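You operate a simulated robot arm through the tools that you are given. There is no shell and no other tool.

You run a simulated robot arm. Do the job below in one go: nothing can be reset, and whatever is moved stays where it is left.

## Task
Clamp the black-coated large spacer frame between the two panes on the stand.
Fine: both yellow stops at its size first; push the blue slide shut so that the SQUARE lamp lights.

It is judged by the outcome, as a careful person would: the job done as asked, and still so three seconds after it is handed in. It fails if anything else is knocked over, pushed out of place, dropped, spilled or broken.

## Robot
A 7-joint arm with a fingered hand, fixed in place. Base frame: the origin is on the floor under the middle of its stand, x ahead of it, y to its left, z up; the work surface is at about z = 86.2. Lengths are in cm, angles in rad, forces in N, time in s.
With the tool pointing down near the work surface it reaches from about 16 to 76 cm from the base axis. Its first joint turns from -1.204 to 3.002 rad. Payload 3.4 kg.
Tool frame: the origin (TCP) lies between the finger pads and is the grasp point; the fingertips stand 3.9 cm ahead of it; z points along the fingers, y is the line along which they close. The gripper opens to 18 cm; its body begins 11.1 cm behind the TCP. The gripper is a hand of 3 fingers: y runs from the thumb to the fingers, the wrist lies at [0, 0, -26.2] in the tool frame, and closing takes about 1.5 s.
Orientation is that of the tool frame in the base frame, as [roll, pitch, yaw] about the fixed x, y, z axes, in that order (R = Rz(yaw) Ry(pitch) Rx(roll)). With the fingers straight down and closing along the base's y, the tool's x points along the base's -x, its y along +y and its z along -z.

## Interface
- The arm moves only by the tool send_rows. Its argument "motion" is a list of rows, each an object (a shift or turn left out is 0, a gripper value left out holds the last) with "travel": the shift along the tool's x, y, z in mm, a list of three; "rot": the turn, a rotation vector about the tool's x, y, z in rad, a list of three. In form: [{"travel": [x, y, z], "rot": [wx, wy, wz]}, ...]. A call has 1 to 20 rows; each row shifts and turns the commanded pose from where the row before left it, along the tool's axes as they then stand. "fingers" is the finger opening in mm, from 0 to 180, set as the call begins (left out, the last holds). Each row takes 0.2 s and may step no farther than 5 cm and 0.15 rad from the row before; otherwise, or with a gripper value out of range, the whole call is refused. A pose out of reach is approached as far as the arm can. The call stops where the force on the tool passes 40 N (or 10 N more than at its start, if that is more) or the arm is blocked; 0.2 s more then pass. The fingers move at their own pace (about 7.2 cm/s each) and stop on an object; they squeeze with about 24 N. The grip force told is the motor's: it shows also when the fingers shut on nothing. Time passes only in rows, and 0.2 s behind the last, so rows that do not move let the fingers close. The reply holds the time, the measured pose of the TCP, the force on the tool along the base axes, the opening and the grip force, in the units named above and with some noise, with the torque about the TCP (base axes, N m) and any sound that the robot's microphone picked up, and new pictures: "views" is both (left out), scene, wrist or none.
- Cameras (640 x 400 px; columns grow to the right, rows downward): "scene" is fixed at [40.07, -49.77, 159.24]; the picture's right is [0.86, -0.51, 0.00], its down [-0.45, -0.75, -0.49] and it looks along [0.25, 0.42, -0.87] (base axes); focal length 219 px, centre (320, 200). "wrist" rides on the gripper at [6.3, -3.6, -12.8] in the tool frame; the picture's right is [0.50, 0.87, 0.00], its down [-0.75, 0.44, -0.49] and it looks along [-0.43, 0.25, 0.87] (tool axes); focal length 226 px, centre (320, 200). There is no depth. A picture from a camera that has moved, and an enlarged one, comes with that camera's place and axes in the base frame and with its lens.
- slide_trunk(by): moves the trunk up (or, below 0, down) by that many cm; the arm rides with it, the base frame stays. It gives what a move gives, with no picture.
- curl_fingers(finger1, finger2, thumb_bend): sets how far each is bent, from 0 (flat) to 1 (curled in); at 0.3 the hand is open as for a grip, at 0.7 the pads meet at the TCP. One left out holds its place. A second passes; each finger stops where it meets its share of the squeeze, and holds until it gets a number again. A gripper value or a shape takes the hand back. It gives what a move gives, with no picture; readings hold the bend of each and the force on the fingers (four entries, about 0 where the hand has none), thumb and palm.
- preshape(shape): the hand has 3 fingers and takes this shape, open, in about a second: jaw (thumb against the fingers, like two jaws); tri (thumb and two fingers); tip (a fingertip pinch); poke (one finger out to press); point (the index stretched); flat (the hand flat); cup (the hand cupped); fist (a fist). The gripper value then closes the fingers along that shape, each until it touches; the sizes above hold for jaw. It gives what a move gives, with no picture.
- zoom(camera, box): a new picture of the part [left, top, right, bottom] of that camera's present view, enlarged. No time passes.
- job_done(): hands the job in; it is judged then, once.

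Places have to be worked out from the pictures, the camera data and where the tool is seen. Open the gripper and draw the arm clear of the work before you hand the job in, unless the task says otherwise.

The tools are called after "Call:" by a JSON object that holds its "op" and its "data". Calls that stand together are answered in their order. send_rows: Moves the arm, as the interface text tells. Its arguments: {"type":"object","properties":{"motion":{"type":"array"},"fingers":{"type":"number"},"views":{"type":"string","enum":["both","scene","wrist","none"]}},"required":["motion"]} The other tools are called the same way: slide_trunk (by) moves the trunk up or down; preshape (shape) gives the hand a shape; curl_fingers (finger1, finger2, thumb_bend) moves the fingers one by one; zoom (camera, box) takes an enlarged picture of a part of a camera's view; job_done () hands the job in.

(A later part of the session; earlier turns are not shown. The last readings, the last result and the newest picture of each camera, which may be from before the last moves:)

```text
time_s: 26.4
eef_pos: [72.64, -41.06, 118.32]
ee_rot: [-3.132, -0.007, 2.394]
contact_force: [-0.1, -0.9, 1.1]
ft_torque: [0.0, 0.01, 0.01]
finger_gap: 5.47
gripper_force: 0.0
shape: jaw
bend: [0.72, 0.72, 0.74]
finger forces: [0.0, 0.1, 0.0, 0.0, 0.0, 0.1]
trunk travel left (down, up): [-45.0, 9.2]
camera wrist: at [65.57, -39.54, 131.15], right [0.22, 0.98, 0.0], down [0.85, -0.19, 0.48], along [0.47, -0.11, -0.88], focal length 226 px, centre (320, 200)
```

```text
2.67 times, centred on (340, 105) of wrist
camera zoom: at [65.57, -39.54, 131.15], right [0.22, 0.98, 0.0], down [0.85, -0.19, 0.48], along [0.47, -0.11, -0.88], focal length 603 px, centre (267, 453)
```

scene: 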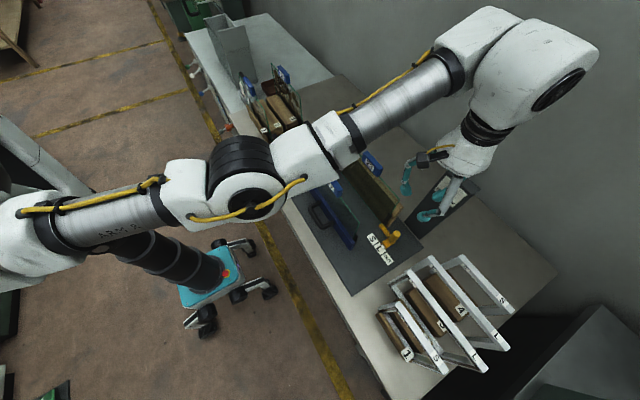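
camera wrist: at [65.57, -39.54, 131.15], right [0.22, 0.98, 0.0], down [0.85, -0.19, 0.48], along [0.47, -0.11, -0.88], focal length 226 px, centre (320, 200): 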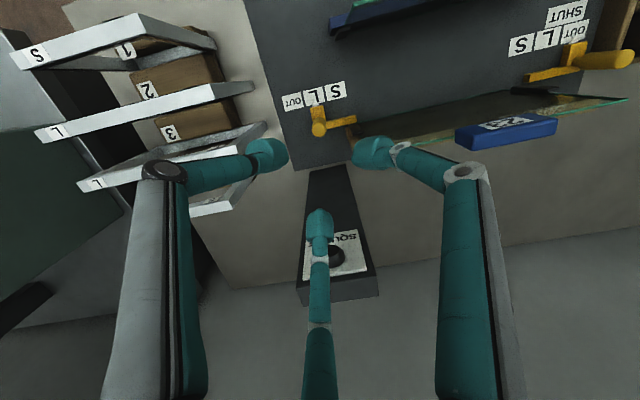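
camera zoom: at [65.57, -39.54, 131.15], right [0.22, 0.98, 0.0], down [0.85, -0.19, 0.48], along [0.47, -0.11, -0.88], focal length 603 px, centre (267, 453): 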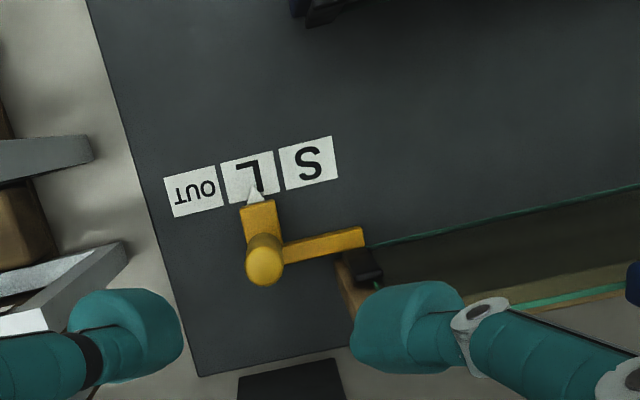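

Right stop confirmed at L. Now I turn the hand to yaw≈2.97 and travel at this height over to the left stop (knob about x 72.4, y 1.2).

Call:
{"op": "send_rows", "data": {"motion": [{"rot": [0, 0, -0.143]}, {"rot": [0, 0, -0.143]}, {"rot": [0, 0, -0.143]}, {"rot": [0, 0, -0.143]}, {"travel": [7.5, 41.0, 0]}, {"travel": [7.5, 41.0, 0]}, {"travel": [7.5, 41.0, 0]}, {"travel": [7.5, 41.0, 0]}, {"travel": [7.5, 41.0, 0]}, {"travel": [7.5, 41.0, 0]}, {"travel": [7.5, 41.0, 0]}, {"travel": [7.5, 41.0, 0]}, {"travel": [7.5, 41.0, 0]}, {"travel": [7.5, 41.0, 0]}, {}], "views": "both"}}

Call:
{"op": "zoom", "data": {"camera": "wrist", "box": [220, 50, 480, 250]}}

```text
time_s: 29.6
eef_pos: [71.82, 0.69, 118.01]
ee_rot: [-3.137, -0.01, 2.965]
contact_force: [0.1, -1.0, 0.8]
ft_torque: [-0.01, 0.0, 0.01]
finger_gap: 5.48
gripper_force: 0.1
shape: jaw
bend: [0.72, 0.72, 0.74]
finger forces: [0.0, 0.0, 0.0, 0.0, 0.0, 0.0]
trunk travel left (down, up): [-45.0, 9.2]
camera wrist: at [65.17, -1.71, 130.88], right [-0.34, 0.94, 0.0], down [0.82, 0.3, 0.48], along [0.45, 0.17, -0.88], focal length 226 px, centre (320, 200)
```

scene: 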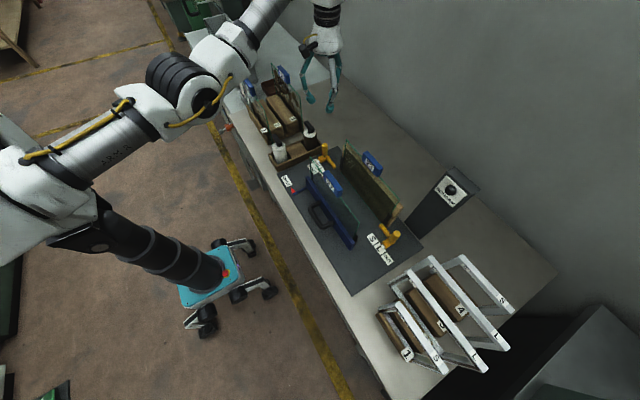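
wrist: 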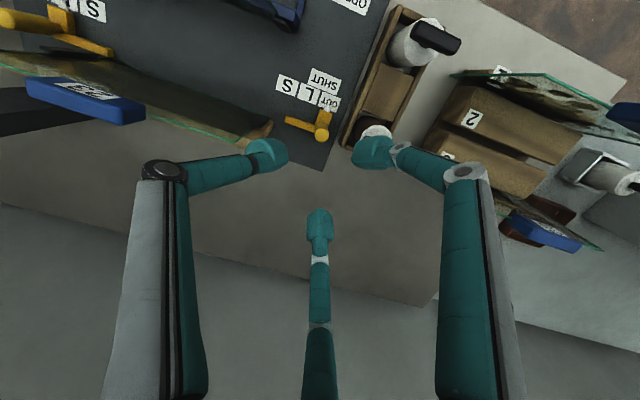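

```text
2.00 times, centred on (350, 150) of wrist
camera zoom: at [65.17, -1.71, 130.88], right [-0.34, 0.94, 0.0], down [0.82, 0.3, 0.48], along [0.45, 0.17, -0.88], focal length 452 px, centre (260, 300)
```

zoom: 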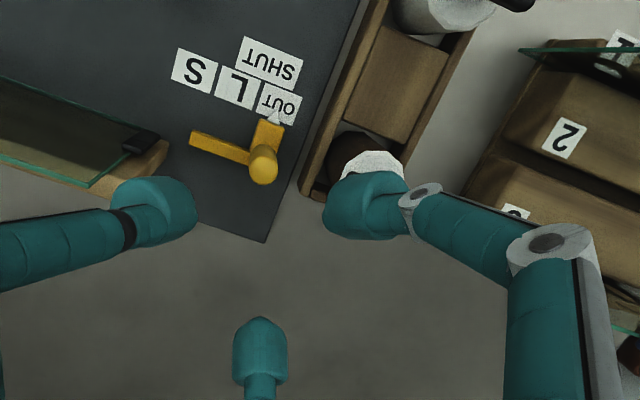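

Left knob is at about (72.45, 1.25); the brown bottle is near (69.5, 9.3). I turn slightly (yaw≈3.05) so the fingers clear both the bottle and pane 23, centre over the knob, and descend to z≈100.

Call:
{"op": "send_rows", "data": {"motion": [{"travel": [0, 0, 0], "rot": [0, 0, -0.089]}, {"travel": [-8.3, 7.0, 0]}, {"travel": [0, 0, 30]}, {"travel": [0, 0, 30]}, {"travel": [0, 0, 30]}, {"travel": [0, 0, 30]}, {"travel": [0, 0, 30]}, {"travel": [0, 0, 30]}, {}], "views": "both"}}

Call:
{"op": "zoom", "data": {"camera": "wrist", "box": [200, 50, 480, 250]}}

```text
time_s: 31.6
eef_pos: [72.88, 1.36, 99.92]
ee_rot: [-3.139, -0.01, 3.056]
contact_force: [0.1, 0.3, -0.5]
ft_torque: [-0.04, -0.06, 0.01]
finger_gap: 5.46
gripper_force: 0.0
shape: jaw
bend: [0.72, 0.72, 0.74]
finger forces: [0.0, 0.0, 0.0, 0.0, 0.0, 0.1]
trunk travel left (down, up): [-45.0, 9.2]
camera wrist: at [66.31, -1.82, 112.88], right [-0.42, 0.91, 0.0], down [0.79, 0.37, 0.48], along [0.44, 0.21, -0.88], focal length 226 px, centre (320, 200)
```

scene: 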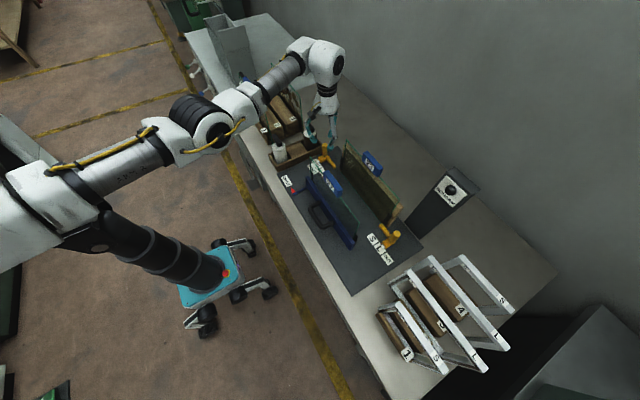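
wrist: 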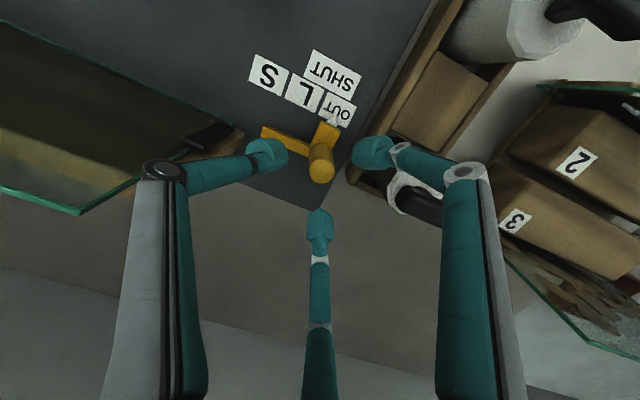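

```text
2.00 times, centred on (340, 150) of wrist
camera zoom: at [66.31, -1.82, 112.88], right [-0.42, 0.91, 0.0], down [0.79, 0.37, 0.48], along [0.44, 0.21, -0.88], focal length 452 px, centre (280, 300)
```

zoom: 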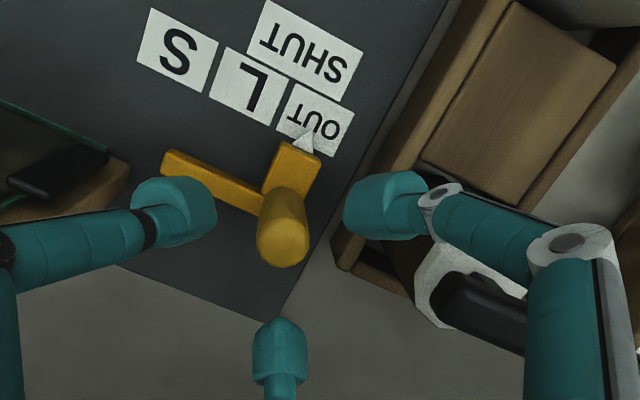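

The knob is within ~3 mm of the tool axis. I narrow the gap to 45 mm for more clearance to the box and bottle, and descend to z≈94.3.

Call:
{"op": "send_rows", "data": {"motion": [{"travel": [-1, 2, 0]}, {}, {"travel": [0, 0, 20]}, {"travel": [0, 0, 20]}, {"travel": [0, 0, 16]}, {}], "fingers": 45, "views": "both"}}

Call:
{"op": "zoom", "data": {"camera": "wrist", "box": [200, 50, 480, 250]}}

```text
time_s: 33.0
eef_pos: [73.16, 1.31, 94.69]
ee_rot: [-3.137, -0.008, 3.057]
contact_force: [-1.1, 0.3, 0.6]
ft_torque: [-0.01, 0.01, 0.01]
finger_gap: 4.53
gripper_force: 0.1
shape: jaw
bend: [0.72, 0.72, 0.74]
finger forces: [0.0, 0.0, 0.0, 0.0, 0.1, 0.0]
trunk travel left (down, up): [-45.0, 9.2]
camera wrist: at [66.61, -1.72, 107.4], right [-0.42, 0.91, 0.0], down [0.79, 0.37, 0.48], along [0.44, 0.21, -0.88], focal length 226 px, centre (320, 200)
```

scene: 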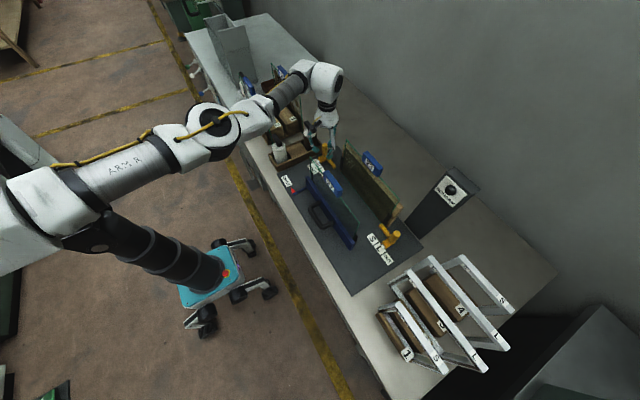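
wrist: 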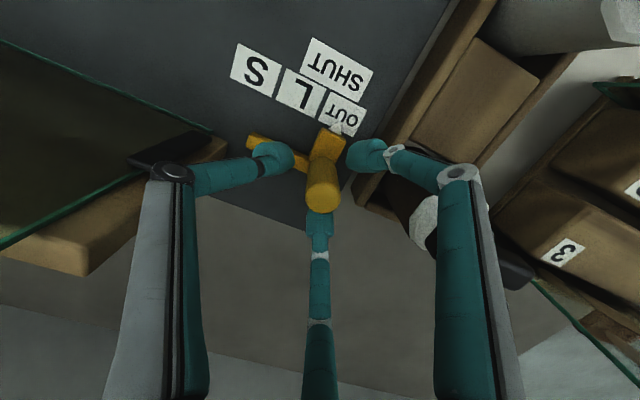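

```text
2.00 times, centred on (340, 150) of wrist
camera zoom: at [66.61, -1.72, 107.4], right [-0.42, 0.91, 0.0], down [0.79, 0.37, 0.48], along [0.44, 0.21, -0.88], focal length 452 px, centre (280, 300)
```

zoom: 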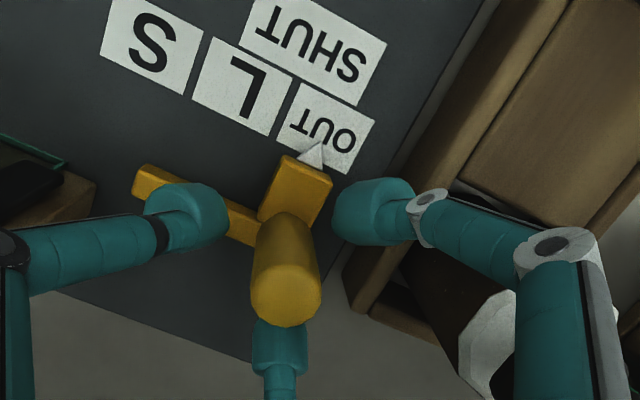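

The knob is caged. I close to 30 mm, push −y by 20 mm, then turn the hand a bit so the thumb stays clear of pane 23, and look.

Call:
{"op": "send_rows", "data": {"motion": [{}, {}, {"travel": [-0.8, -10, 0]}, {"travel": [-0.8, -10, 0]}, {"rot": [0, 0, 0.13]}, {}], "fingers": 30, "views": "both"}}

Call:
{"op": "zoom", "data": {"camera": "wrist", "box": [200, 50, 480, 250]}}

```text
time_s: 34.4
eef_pos: [73.0, -0.64, 94.39]
ee_rot: [-3.137, -0.008, 2.926]
contact_force: [-0.4, 0.1, 0.1]
ft_torque: [-0.02, 0.01, 0.03]
finger_gap: 3.06
gripper_force: 0.0
shape: jaw
bend: [0.72, 0.72, 0.74]
finger forces: [0.0, 0.0, 0.0, 0.1, 0.1, 0.1]
trunk travel left (down, up): [-45.0, 9.2]
camera wrist: at [66.12, -2.76, 107.33], right [-0.3, 0.95, 0.0], down [0.83, 0.26, 0.48], along [0.46, 0.15, -0.88], focal length 226 px, centre (320, 200)
```

scene: 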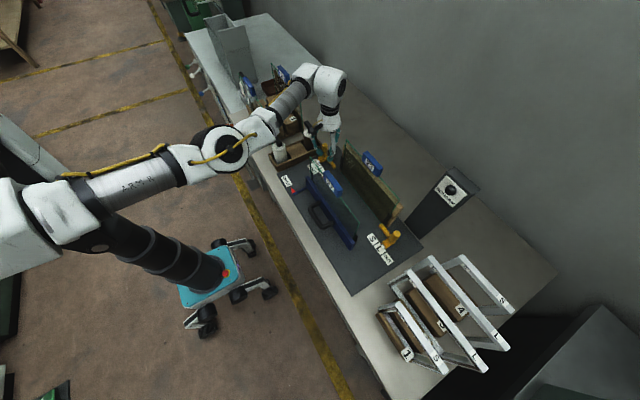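
wrist: 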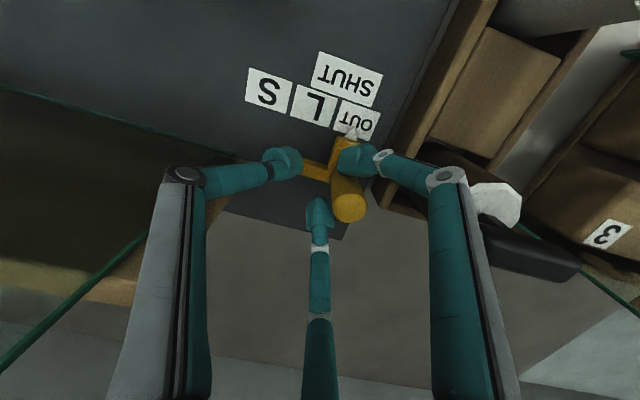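

```text
2.00 times, centred on (340, 150) of wrist
camera zoom: at [66.12, -2.76, 107.33], right [-0.3, 0.95, 0.0], down [0.83, 0.26, 0.48], along [0.46, 0.15, -0.88], focal length 452 px, centre (280, 300)
```

zoom: 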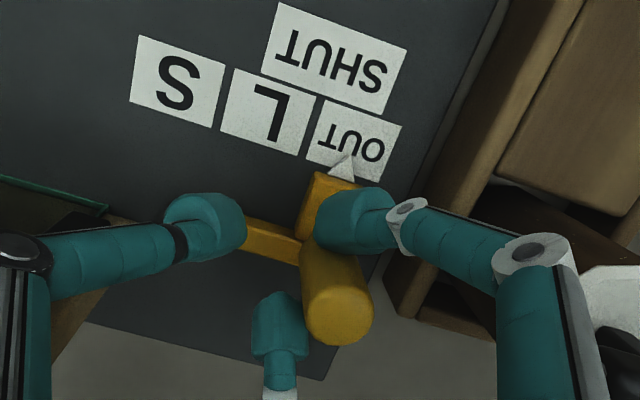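

The stop did not move: the knob slipped out between the two fingers (pointer still at OUT). I reopen to 45 mm, go back over the knob, and this time I will grip it.

Call:
{"op": "send_rows", "data": {"motion": [{}, {"rot": [0, 0, -0.13]}, {"travel": [0.8, 10, 0]}, {"travel": [0.8, 10, 0]}, {}], "fingers": 45, "views": "wrist"}}

Call:
{"op": "zoom", "data": {"camera": "wrist", "box": [200, 50, 480, 250]}}

```text
time_s: 35.6
eef_pos: [73.09, 1.43, 94.54]
ee_rot: [-3.14, -0.011, 3.056]
contact_force: [-0.4, -0.7, -0.4]
ft_torque: [0.04, -0.03, -0.01]
finger_gap: 4.49
gripper_force: 0.1
shape: jaw
bend: [0.72, 0.72, 0.74]
finger forces: [0.0, 0.0, 0.0, 0.0, 0.1, 0.0]
trunk travel left (down, up): [-45.0, 9.2]
camera wrist: at [66.49, -1.59, 107.4], right [-0.42, 0.91, 0.0], down [0.79, 0.37, 0.48], along [0.44, 0.21, -0.88], focal length 226 px, centre (320, 200)
```

wrist: 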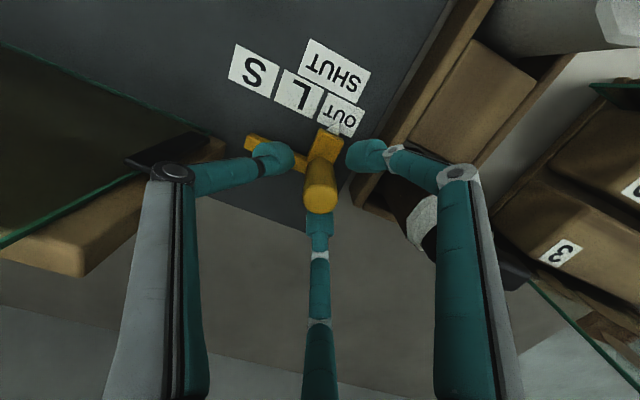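

```text
2.00 times, centred on (340, 150) of wrist
camera zoom: at [66.49, -1.59, 107.4], right [-0.42, 0.91, 0.0], down [0.79, 0.37, 0.48], along [0.44, 0.21, -0.88], focal length 452 px, centre (280, 300)
```

zoom: 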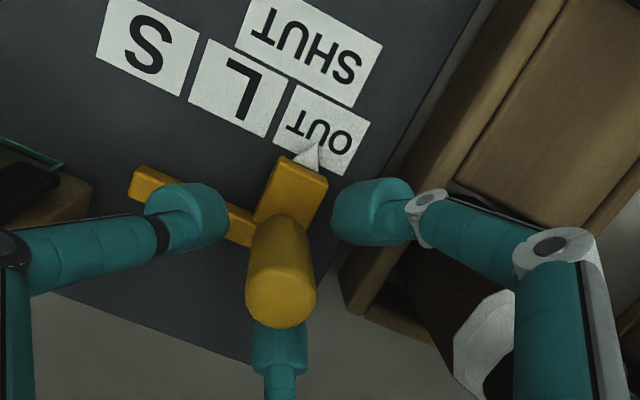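

The knob is back between the fingers. Now I close onto it for a real grip and check forces before moving.

Call:
{"op": "send_rows", "data": {"motion": [{}, {}, {}, {}], "fingers": 16, "views": "wrist"}}

Call:
{"op": "zoom", "data": {"camera": "wrist", "box": [200, 50, 480, 250]}}

```text
time_s: 36.6
eef_pos: [72.97, 1.49, 94.68]
ee_rot: [-3.137, -0.01, 3.057]
contact_force: [-2.9, -0.4, -2.3]
ft_torque: [-0.02, 0.11, -0.05]
finger_gap: 1.64
gripper_force: 23.7
shape: jaw
bend: [0.71, 0.71, 0.73]
finger forces: [21.1, 22.0, 0.0, 0.1, 21.7, 0.0]
trunk travel left (down, up): [-45.0, 9.2]
camera wrist: at [66.44, -1.61, 107.38], right [-0.42, 0.91, 0.0], down [0.79, 0.37, 0.48], along [0.44, 0.21, -0.88], focal length 226 px, centre (320, 200)
```

wrist: 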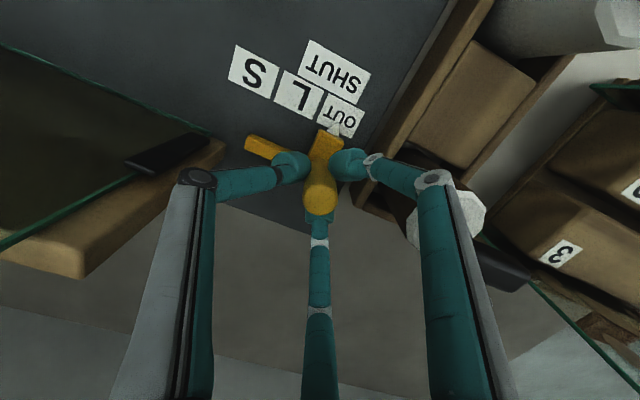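

```text
2.00 times, centred on (340, 150) of wrist
camera zoom: at [66.44, -1.61, 107.38], right [-0.42, 0.91, 0.0], down [0.79, 0.37, 0.48], along [0.44, 0.21, -0.88], focal length 452 px, centre (280, 300)
```

zoom: 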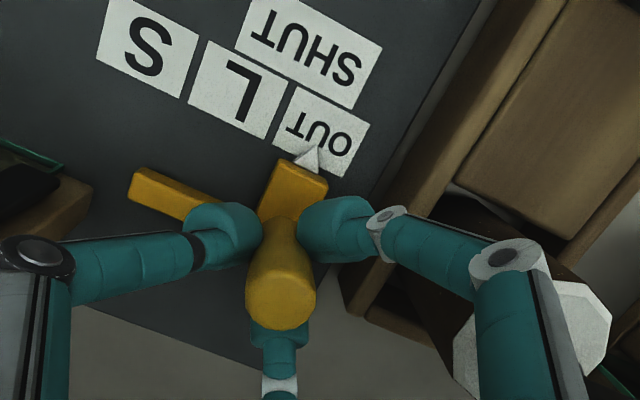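

All three fingers grip the knob evenly (~22 N each) with small net force. I move −y by 20 mm and check the pointer.

Call:
{"op": "send_rows", "data": {"motion": [{"travel": [-0.5, -7, 0]}, {"travel": [-0.5, -7, 0]}, {"travel": [-0.5, -6, 0]}, {}], "views": "wrist"}}

Call:
{"op": "zoom", "data": {"camera": "wrist", "box": [200, 50, 480, 250]}}

```text
time_s: 37.6
eef_pos: [73.04, -0.57, 94.6]
ee_rot: [-3.136, -0.009, 3.056]
contact_force: [-2.1, 0.0, 3.2]
ft_torque: [-0.04, 0.04, -0.04]
finger_gap: 1.65
gripper_force: 24.2
shape: jaw
bend: [0.71, 0.71, 0.73]
finger forces: [21.3, 23.0, 0.0, 0.0, 22.4, 0.0]
trunk travel left (down, up): [-45.0, 9.2]
camera wrist: at [66.4, -3.62, 107.35], right [-0.42, 0.91, 0.0], down [0.79, 0.37, 0.48], along [0.44, 0.21, -0.88], focal length 226 px, centre (320, 200)
```

wrist: 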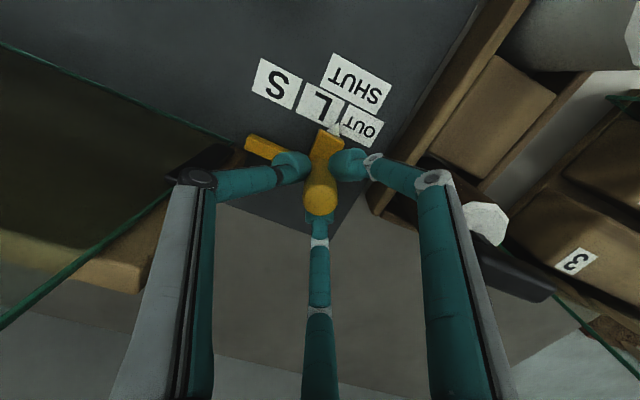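

```text
2.00 times, centred on (340, 150) of wrist
camera zoom: at [66.4, -3.62, 107.35], right [-0.42, 0.91, 0.0], down [0.79, 0.37, 0.48], along [0.44, 0.21, -0.88], focal length 452 px, centre (280, 300)
```

zoom: 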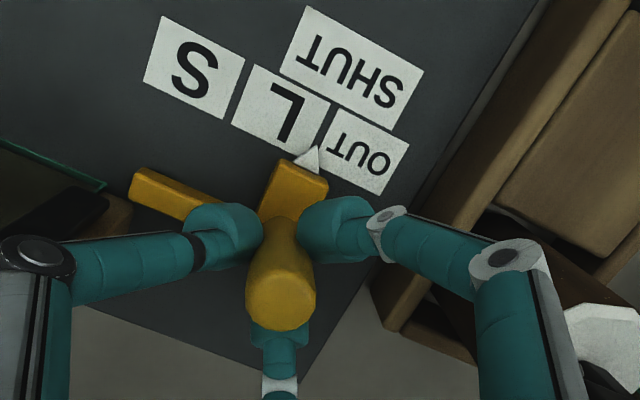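

The stop follows; pointer is on the OUT/L border, 2 cm to go. The thumb gets close to pane 23's edge, so I loosen, rotate the hand 0.2 rad about the knob, and grip again before finishing.

Call:
{"op": "send_rows", "data": {"motion": [{}, {}, {"rot": [0, 0, 0.1]}, {"rot": [0, 0, 0.1]}, {}], "fingers": 32, "views": "none"}}

Call:
{"op": "send_rows", "data": {"motion": [{}, {}, {}, {}], "fingers": 16, "views": "wrist"}}

Call:
{"op": "zoom", "data": {"camera": "wrist", "box": [250, 75, 410, 175]}}

```text
time_s: 38.8
eef_pos: [72.92, -0.46, 94.46]
ee_rot: [-3.137, -0.008, 2.855]
contact_force: [0.0, 1.1, 0.4]
ft_torque: [0.02, 0.0, -0.03]
finger_gap: 3.18
gripper_force: 0.0
shape: jaw
bend: [0.72, 0.72, 0.74]
finger forces: [0.1, 0.0, 0.0, 0.1, 0.0, 0.0]
trunk travel left (down, up): [-45.0, 9.2]
```

```text
time_s: 39.8
eef_pos: [73.05, -0.6, 94.61]
ee_rot: [-3.136, -0.01, 2.855]
contact_force: [-1.7, 0.6, -1.5]
ft_torque: [-0.02, 0.08, -0.03]
finger_gap: 1.71
gripper_force: 22.9
shape: jaw
bend: [0.71, 0.71, 0.73]
finger forces: [20.2, 21.2, 0.0, 0.0, 22.3, 0.1]
trunk travel left (down, up): [-45.0, 9.2]
camera wrist: at [66.05, -2.23, 107.32], right [-0.24, 0.97, 0.0], down [0.85, 0.21, 0.48], along [0.47, 0.11, -0.88], focal length 226 px, centre (320, 200)
```

wrist: 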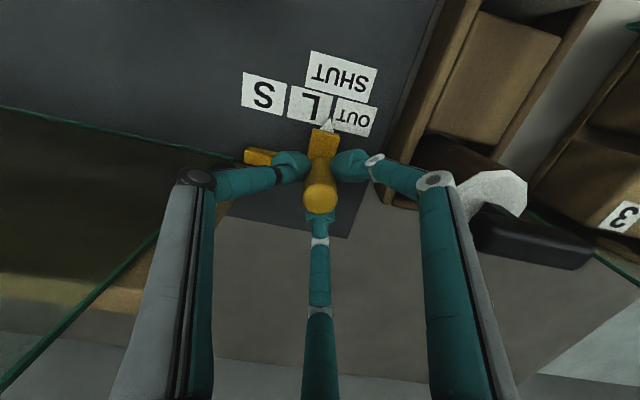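

```text
4.00 times, centred on (330, 125) of wrist
camera zoom: at [66.05, -2.23, 107.32], right [-0.24, 0.97, 0.0], down [0.85, 0.21, 0.48], along [0.47, 0.11, -0.88], focal length 904 px, centre (280, 500)
```

zoom: 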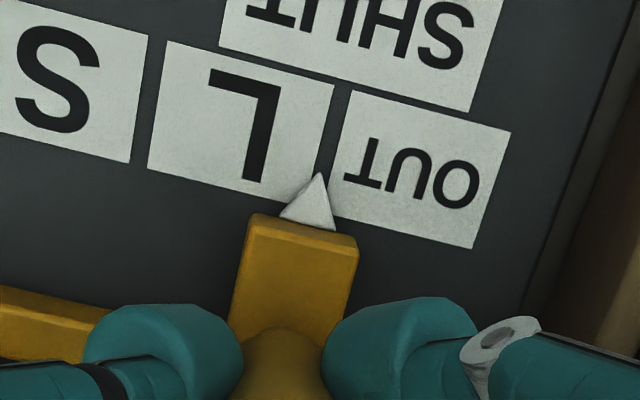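

I measure about 18 mm to go until the pointer is centred on L. I push that far.

Call:
{"op": "send_rows", "data": {"motion": [{"travel": [-1.7, -5.75, 0]}, {"travel": [-1.7, -5.75, 0]}, {"travel": [-1.7, -5.75, 0]}, {}], "views": "wrist"}}

Call:
{"op": "zoom", "data": {"camera": "wrist", "box": [250, 75, 410, 175]}}

```text
time_s: 40.8
eef_pos: [72.95, -2.38, 94.52]
ee_rot: [-3.136, -0.01, 2.856]
contact_force: [0.5, -1.1, -5.9]
ft_torque: [-0.04, -0.02, 0.03]
finger_gap: 1.7
gripper_force: 24.2
shape: jaw
bend: [0.71, 0.71, 0.73]
finger forces: [19.9, 21.4, 0.1, 0.0, 22.6, 0.0]
trunk travel left (down, up): [-45.0, 9.2]
camera wrist: at [66.04, -4.1, 107.34], right [-0.24, 0.97, 0.0], down [0.85, 0.21, 0.48], along [0.47, 0.11, -0.88], focal length 226 px, centre (320, 200)
```

wrist: 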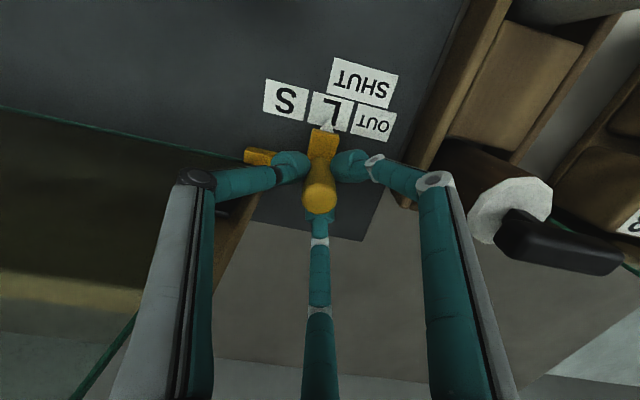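

```text
4.00 times, centred on (330, 125) of wrist
camera zoom: at [66.04, -4.1, 107.34], right [-0.24, 0.97, 0.0], down [0.85, 0.21, 0.48], along [0.47, 0.11, -0.88], focal length 904 px, centre (280, 500)
```

zoom: 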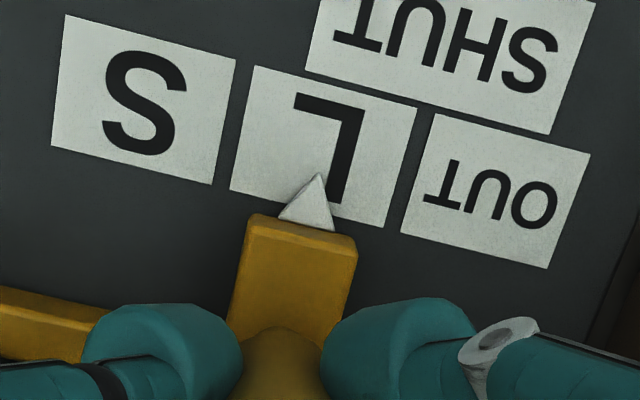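

The pointer is centred on L within ~1 mm. I open the fingers and rise straight up.

Call:
{"op": "send_rows", "data": {"motion": [{}, {}, {}], "fingers": 45, "views": "none"}}

Call:
{"op": "send_rows", "data": {"motion": [{"travel": [0, 0, -20]}, {"travel": [0, 0, -30]}, {"travel": [0, 0, -35]}, {"travel": [0, 0, -35]}, {"travel": [0, 0, -35]}, {"travel": [0, 0, -35]}, {"travel": [0, 0, -35]}, {"travel": [0, 0, -25]}, {}], "views": "both"}}

Call:
{"op": "zoom", "data": {"camera": "wrist", "box": [0, 0, 420, 220]}}

Call:
{"op": "zoom", "data": {"camera": "scene", "box": [270, 130, 430, 270]}}

```text
time_s: 41.6
eef_pos: [73.11, -2.13, 94.58]
ee_rot: [-3.138, -0.007, 2.857]
contact_force: [0.1, -0.2, 0.5]
ft_torque: [0.0, 0.01, -0.01]
finger_gap: 4.47
gripper_force: 0.1
shape: jaw
bend: [0.72, 0.72, 0.74]
finger forces: [0.0, 0.0, 0.0, 0.0, 0.1, 0.1]
trunk travel left (down, up): [-45.0, 9.2]
```

```text
time_s: 43.6
eef_pos: [73.14, -2.27, 119.6]
ee_rot: [-3.137, -0.011, 2.856]
contact_force: [0.3, 0.2, 0.1]
ft_torque: [-0.02, 0.04, 0.01]
finger_gap: 4.49
gripper_force: 0.1
shape: jaw
bend: [0.72, 0.72, 0.74]
finger forces: [0.1, 0.0, 0.0, 0.1, 0.0, 0.0]
trunk travel left (down, up): [-45.0, 9.2]
camera wrist: at [66.16, -4.07, 132.37], right [-0.24, 0.97, 0.0], down [0.85, 0.21, 0.48], along [0.47, 0.11, -0.88], focal length 226 px, centre (320, 200)
```

scene: 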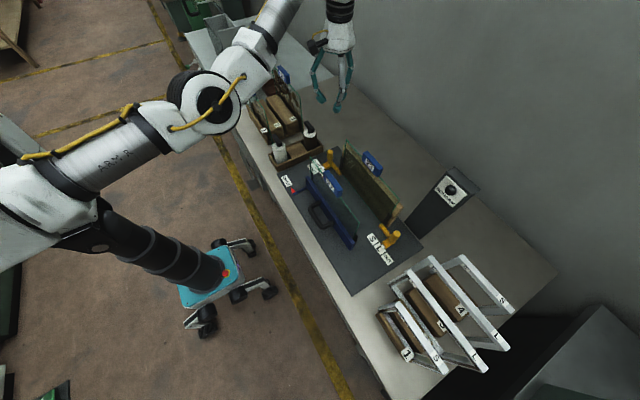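
wrist: 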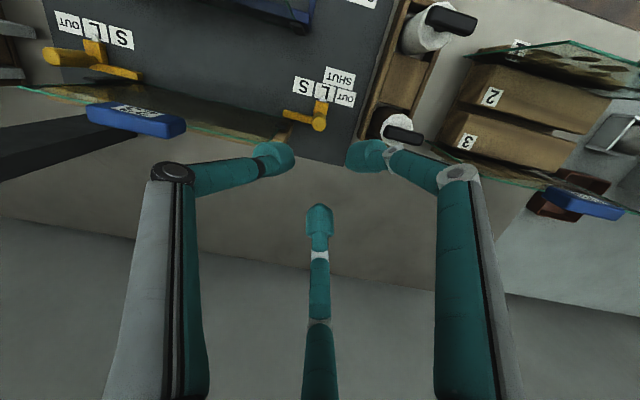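

```text
1.52 times, centred on (210, 110) of wrist
camera zoom: at [66.16, -4.07, 132.37], right [-0.24, 0.97, 0.0], down [0.85, 0.21, 0.48], along [0.47, 0.11, -0.88], focal length 344 px, centre (488, 337)
```

zoom: 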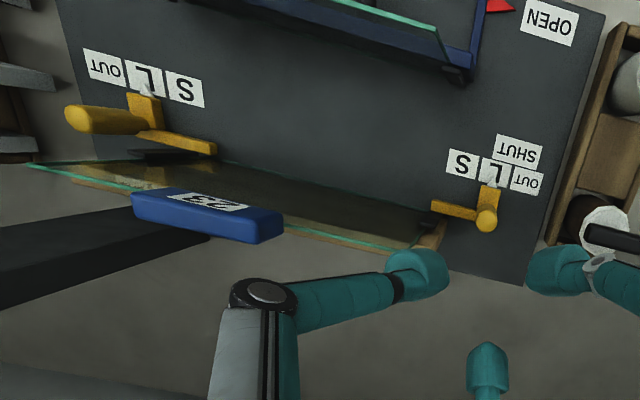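

```text
2.86 times, centred on (350, 200) of scene
camera zoom: at [40.07, -49.77, 159.24], right [0.86, -0.51, 0.0], down [-0.45, -0.75, -0.49], along [0.25, 0.42, -0.87], focal length 626 px, centre (234, 200)
```

zoom: 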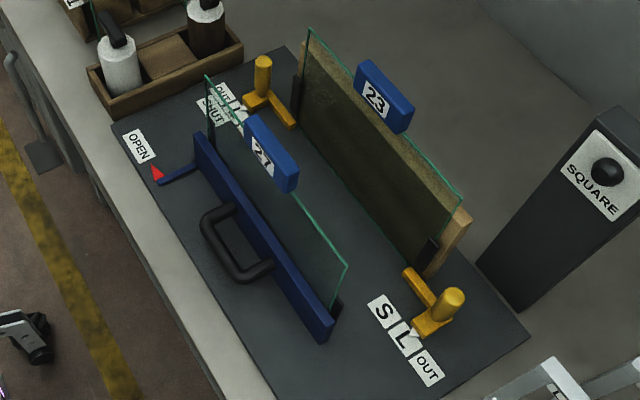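

Both stops now stand at L. I carry the hand at this height back to the rack, turning to yaw≈1.57 so the thumb and fingers straddle the frame's top bar in x.

Call:
{"op": "send_rows", "data": {"motion": [{"travel": [-6.5, -45, 0]}, {"travel": [-6.5, -45, 0]}, {"travel": [-6.5, -45, 0]}, {"travel": [-6.5, -45, 0]}, {"travel": [-6.5, -45, 0]}, {"travel": [-6.5, -45, 0]}, {"travel": [-6.5, -45, 0]}, {"travel": [-6.5, -45, 0]}, {"travel": [-6.5, -45, 0]}, {"travel": [-6.5, -45, 0]}, {"travel": [-6.5, -45, 0]}, {"travel": [-6.5, -45, 0]}, {}], "fingers": 70, "views": "none"}}

Call:
{"op": "send_rows", "data": {"motion": [{"rot": [0, 0, 0.143]}, {"rot": [0, 0, 0.143]}, {"rot": [0, 0, 0.143]}, {"rot": [0, 0, 0.143]}, {"rot": [0, 0, 0.143]}, {"rot": [0, 0, 0.143]}, {"rot": [0, 0, 0.143]}, {"rot": [0, 0, 0.143]}, {"rot": [0, 0, 0.143]}, {}], "views": "both"}}

Call:
{"op": "zoom", "data": {"camera": "wrist", "box": [180, 60, 480, 260]}}

```text
time_s: 46.4
eef_pos: [66.08, -56.34, 120.01]
ee_rot: [-3.139, -0.011, 2.855]
contact_force: [0.3, -0.3, -0.3]
ft_torque: [0.01, 0.01, 0.03]
finger_gap: 6.95
gripper_force: 0.1
shape: jaw
bend: [0.72, 0.72, 0.74]
finger forces: [0.0, 0.0, 0.0, 0.0, 0.0, 0.0]
trunk travel left (down, up): [-45.0, 9.2]
```

```text
time_s: 48.6
eef_pos: [65.61, -56.46, 119.71]
ee_rot: [-3.132, 0.002, 1.568]
contact_force: [0.0, 0.9, 1.0]
ft_torque: [-0.02, -0.02, -0.03]
finger_gap: 6.95
gripper_force: 0.0
shape: jaw
bend: [0.72, 0.72, 0.74]
finger forces: [0.0, 0.1, 0.1, 0.0, 0.0, 0.0]
trunk travel left (down, up): [-45.0, 9.2]
camera wrist: at [62.06, -50.25, 132.58], right [0.87, 0.5, -0.01], down [0.44, -0.75, 0.49], along [0.24, -0.43, -0.87], focal length 226 px, centre (320, 200)
```

scene: 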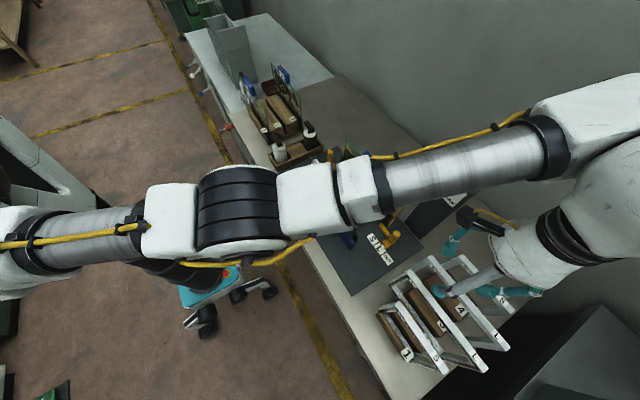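
wrist: 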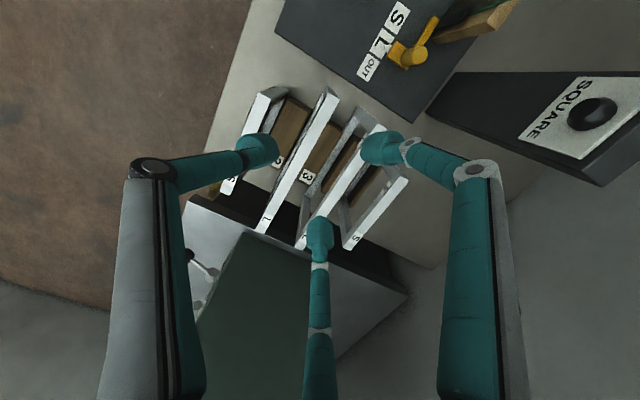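

```text
2.00 times, centred on (330, 160) of wrist
camera zoom: at [62.06, -50.25, 132.58], right [0.87, 0.5, -0.01], down [0.44, -0.75, 0.49], along [0.24, -0.43, -0.87], focal length 452 px, centre (300, 280)
```

zoom: 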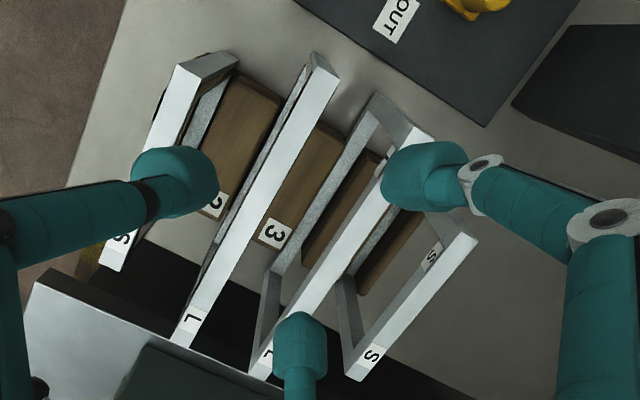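

Frame 2's top bar runs at x≈64.65 from y≈−52 to −75, between frames 1 and 3. The bar should lie ~0.75 cm on the thumb side of the TCP, which is where I am; I descend to z≈108, just above the tops, and check.

Call:
{"op": "send_rows", "data": {"motion": [{"travel": [0, 0, 30]}, {"travel": [0, 0, 30]}, {"travel": [0, 0, 30]}, {"travel": [0, 0, 24]}, {}], "views": "both"}}

Call:
{"op": "zoom", "data": {"camera": "wrist", "box": [180, 60, 480, 260]}}

Call:
{"op": "zoom", "data": {"camera": "scene", "box": [370, 200, 540, 370]}}

```text
time_s: 49.8
eef_pos: [65.69, -56.49, 108.44]
ee_rot: [-3.131, 0.0, 1.57]
contact_force: [-1.0, -0.1, 0.9]
ft_torque: [0.0, 0.03, -0.02]
finger_gap: 6.95
gripper_force: 0.0
shape: jaw
bend: [0.72, 0.72, 0.74]
finger forces: [0.1, 0.0, 0.1, 0.0, 0.0, 0.0]
trunk travel left (down, up): [-45.0, 9.2]
camera wrist: at [62.02, -50.31, 121.19], right [0.87, 0.5, -0.01], down [0.44, -0.75, 0.49], along [0.24, -0.43, -0.87], focal length 226 px, centre (320, 200)
```

scene: 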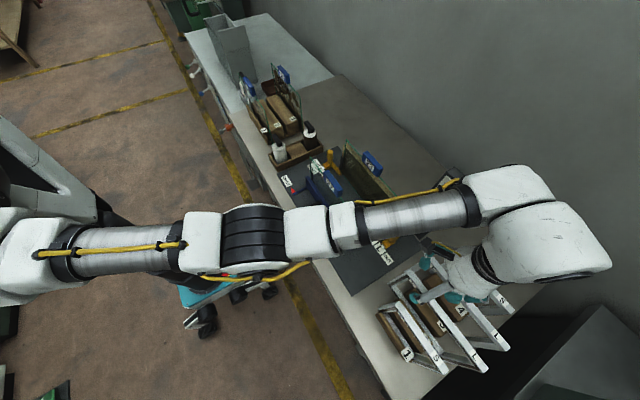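
wrist: 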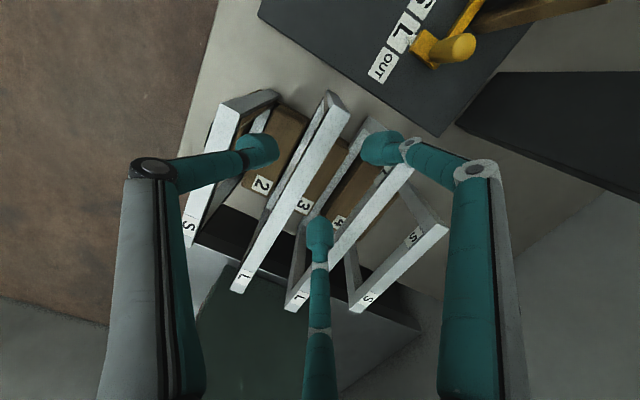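

```text
2.00 times, centred on (330, 160) of wrist
camera zoom: at [62.02, -50.31, 121.19], right [0.87, 0.5, -0.01], down [0.44, -0.75, 0.49], along [0.24, -0.43, -0.87], focal length 452 px, centre (300, 280)
```

zoom: 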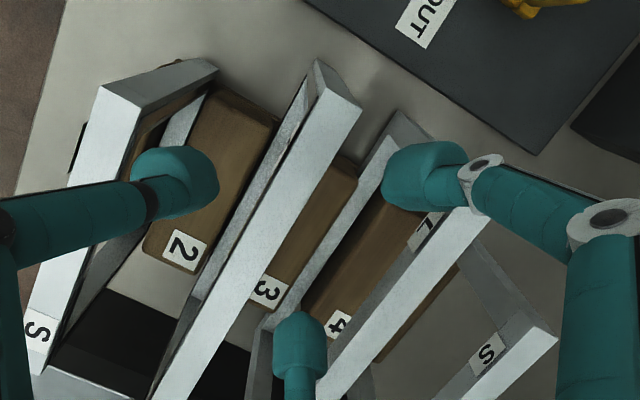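

```text
2.35 times, centred on (455, 285) of scene
camera zoom: at [40.07, -49.77, 159.24], right [0.86, -0.51, 0.0], down [-0.45, -0.75, -0.49], along [0.25, 0.42, -0.87], focal length 515 px, centre (2, 0)
```

zoom: 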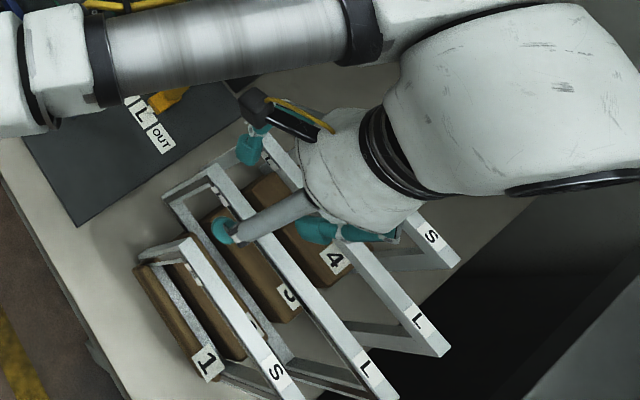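

The bar lies between thumb and fingers with ~1.3 cm on each side. I narrow slightly to 62 mm (thumb nearer than frame 1 otherwise) and descend to TCP z≈103.8 so the tips grip the top bar.

Call:
{"op": "send_rows", "data": {"motion": [{"travel": [0, -3, 0]}, {"travel": [0, 0, 15]}, {"travel": [0, 0, 15]}, {"travel": [0, 0, 15]}, {}], "fingers": 62, "views": "both"}}

Call:
{"op": "zoom", "data": {"camera": "wrist", "box": [180, 60, 480, 260]}}

Call:
{"op": "zoom", "data": {"camera": "scene", "box": [370, 200, 540, 370]}}

```text
time_s: 51.0
eef_pos: [65.12, -56.45, 103.87]
ee_rot: [-3.133, 0.002, 1.57]
contact_force: [0.4, 0.3, -0.1]
ft_torque: [0.0, 0.02, -0.02]
finger_gap: 6.21
gripper_force: 0.1
shape: jaw
bend: [0.72, 0.72, 0.74]
finger forces: [0.0, 0.0, 0.0, 0.0, 0.0, 0.0]
trunk travel left (down, up): [-45.0, 9.2]
camera wrist: at [61.53, -50.4, 116.6], right [0.87, 0.5, -0.01], down [0.44, -0.75, 0.49], along [0.24, -0.43, -0.87], focal length 226 px, centre (320, 200)
```

scene: 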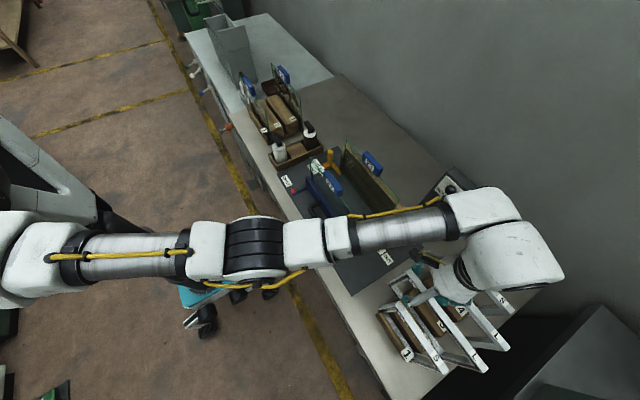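
wrist: 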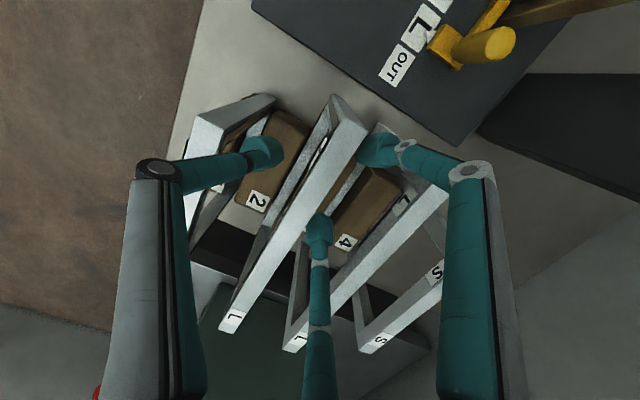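

```text
2.00 times, centred on (330, 160) of wrist
camera zoom: at [61.53, -50.4, 116.6], right [0.87, 0.5, -0.01], down [0.44, -0.75, 0.49], along [0.24, -0.43, -0.87], focal length 452 px, centre (300, 280)
```

zoom: 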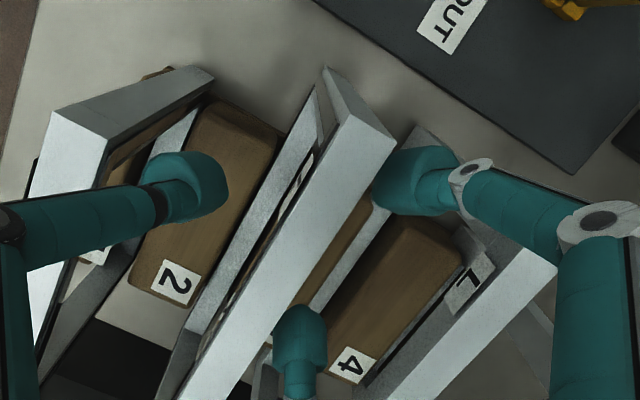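

```text
2.35 times, centred on (455, 285) of scene
camera zoom: at [40.07, -49.77, 159.24], right [0.86, -0.51, 0.0], down [-0.45, -0.75, -0.49], along [0.25, 0.42, -0.87], focal length 515 px, centre (2, 0)
```

zoom: 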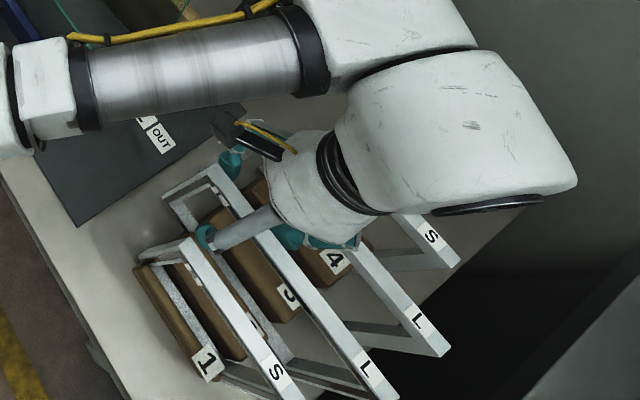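

The tips are at the bar's sides. I close on the bar.

Call:
{"op": "send_rows", "data": {"motion": [{}, {}, {}, {}, {}, {}], "fingers": 12, "views": "both"}}

Call:
{"op": "zoom", "data": {"camera": "wrist", "box": [180, 60, 480, 260]}}

```text
time_s: 52.4
eef_pos: [65.04, -56.59, 103.81]
ee_rot: [-3.131, 0.002, 1.568]
contact_force: [0.1, -1.3, -0.5]
ft_torque: [-0.01, -0.01, 0.01]
finger_gap: 1.23
gripper_force: 0.0
shape: jaw
bend: [0.71, 0.71, 0.72]
finger forces: [0.0, 0.0, 0.1, 0.1, 0.0, 0.1]
trunk travel left (down, up): [-45.0, 9.2]
camera wrist: at [61.55, -50.38, 116.6], right [0.87, 0.5, -0.01], down [0.44, -0.75, 0.49], along [0.24, -0.43, -0.87], focal length 226 px, centre (320, 200)
```

scene: 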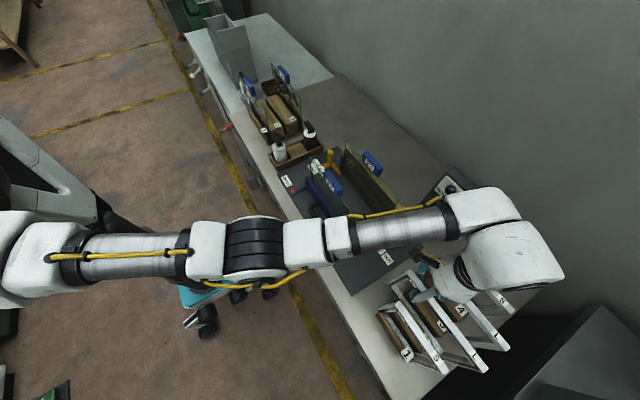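
wrist: 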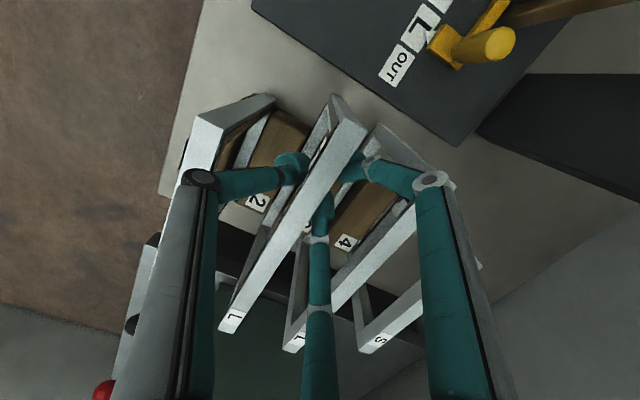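

```text
2.00 times, centred on (330, 160) of wrist
camera zoom: at [61.55, -50.38, 116.6], right [0.87, 0.5, -0.01], down [0.44, -0.75, 0.49], along [0.24, -0.43, -0.87], focal length 452 px, centre (300, 280)
```

zoom: 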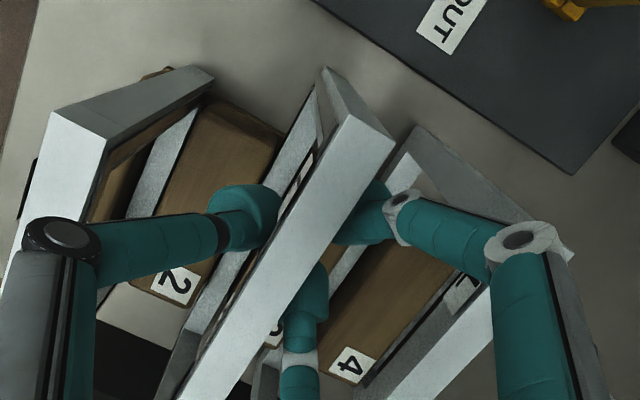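

The fingers reached 12 mm without touching (forces 0), so the bar is thinner at the grip. I close fully.

Call:
{"op": "send_rows", "data": {"motion": [{}, {}, {}, {}], "fingers": 0, "views": "wrist"}}

Call:
{"op": "zoom", "data": {"camera": "wrist", "box": [230, 80, 430, 230]}}

```text
time_s: 53.4
eef_pos: [65.07, -56.7, 103.8]
ee_rot: [-3.132, 0.003, 1.569]
contact_force: [0.8, -0.1, 0.1]
ft_torque: [0.01, -0.03, 0.02]
finger_gap: 0.0
gripper_force: 23.5
shape: jaw
bend: [0.7, 0.7, 0.71]
finger forces: [0.0, 0.1, 0.0, 0.0, 22.3, 0.1]
trunk travel left (down, up): [-45.0, 9.2]
camera wrist: at [61.55, -50.4, 116.59], right [0.87, 0.5, -0.01], down [0.44, -0.75, 0.49], along [0.24, -0.43, -0.87], focal length 226 px, centre (320, 200)
```

wrist: 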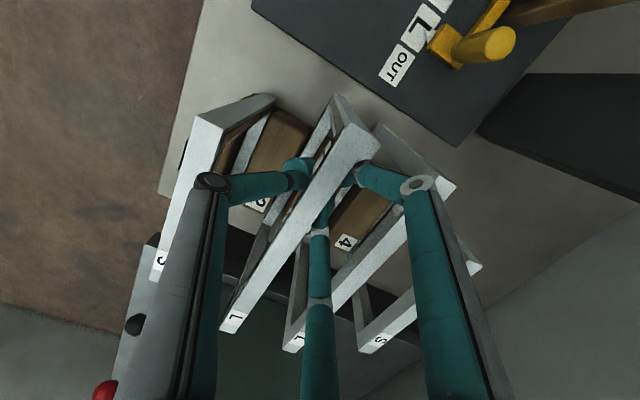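

```text
2.67 times, centred on (330, 155) of wrist
camera zoom: at [61.55, -50.4, 116.59], right [0.87, 0.5, -0.01], down [0.44, -0.75, 0.49], along [0.24, -0.43, -0.87], focal length 603 px, centre (293, 320)
```

zoom: 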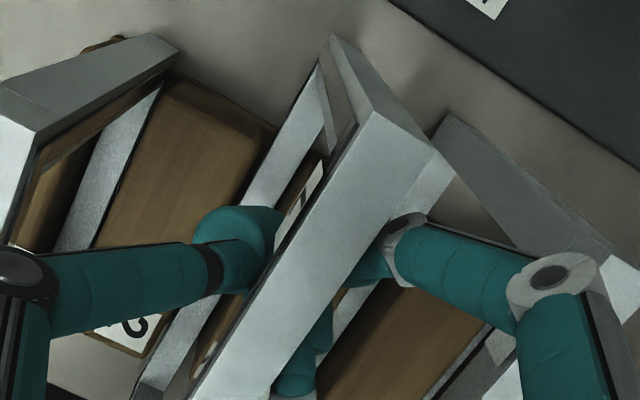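

Only the thumb presses, and the picture shows the tips too low (below the top bar, in the frame's opening). I reopen to 50 mm, raise 17 mm so the pads meet the bar itself, and look.

Call:
{"op": "send_rows", "data": {"motion": [{}, {}, {}, {"travel": [0, 0, -17]}, {}], "fingers": 50, "views": "wrist"}}

Call:
{"op": "zoom", "data": {"camera": "wrist", "box": [230, 80, 430, 230]}}

```text
time_s: 54.6
eef_pos: [65.16, -56.59, 105.44]
ee_rot: [-3.132, 0.002, 1.569]
contact_force: [0.8, 0.2, 0.2]
ft_torque: [-0.01, 0.02, 0.02]
finger_gap: 4.96
gripper_force: 0.1
shape: jaw
bend: [0.72, 0.72, 0.74]
finger forces: [0.1, 0.0, 0.1, 0.0, 0.1, 0.1]
trunk travel left (down, up): [-45.0, 9.2]
camera wrist: at [61.55, -50.31, 118.21], right [0.87, 0.5, -0.01], down [0.44, -0.75, 0.49], along [0.24, -0.43, -0.87], focal length 226 px, centre (320, 200)
```

wrist: 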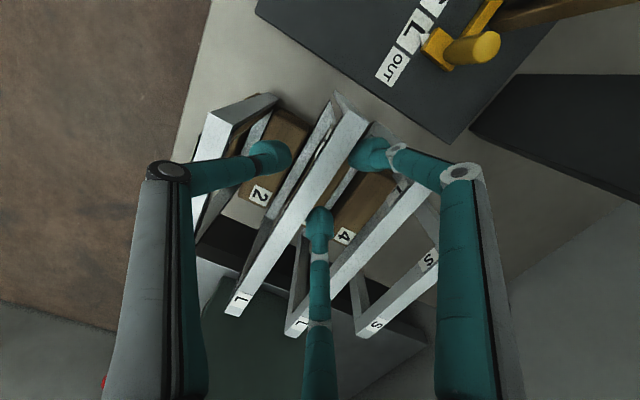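

```text
2.67 times, centred on (330, 155) of wrist
camera zoom: at [61.55, -50.31, 118.21], right [0.87, 0.5, -0.01], down [0.44, -0.75, 0.49], along [0.24, -0.43, -0.87], focal length 603 px, centre (293, 320)
```

zoom: 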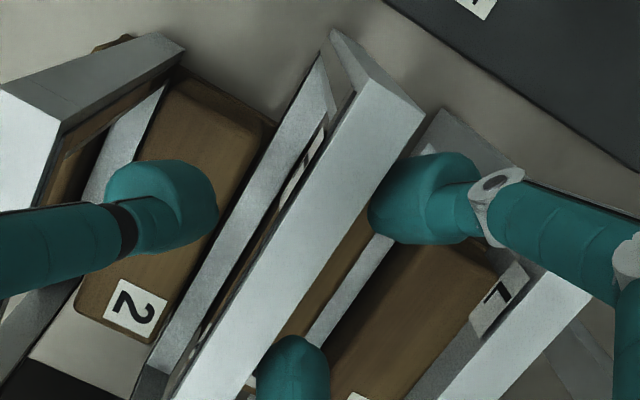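

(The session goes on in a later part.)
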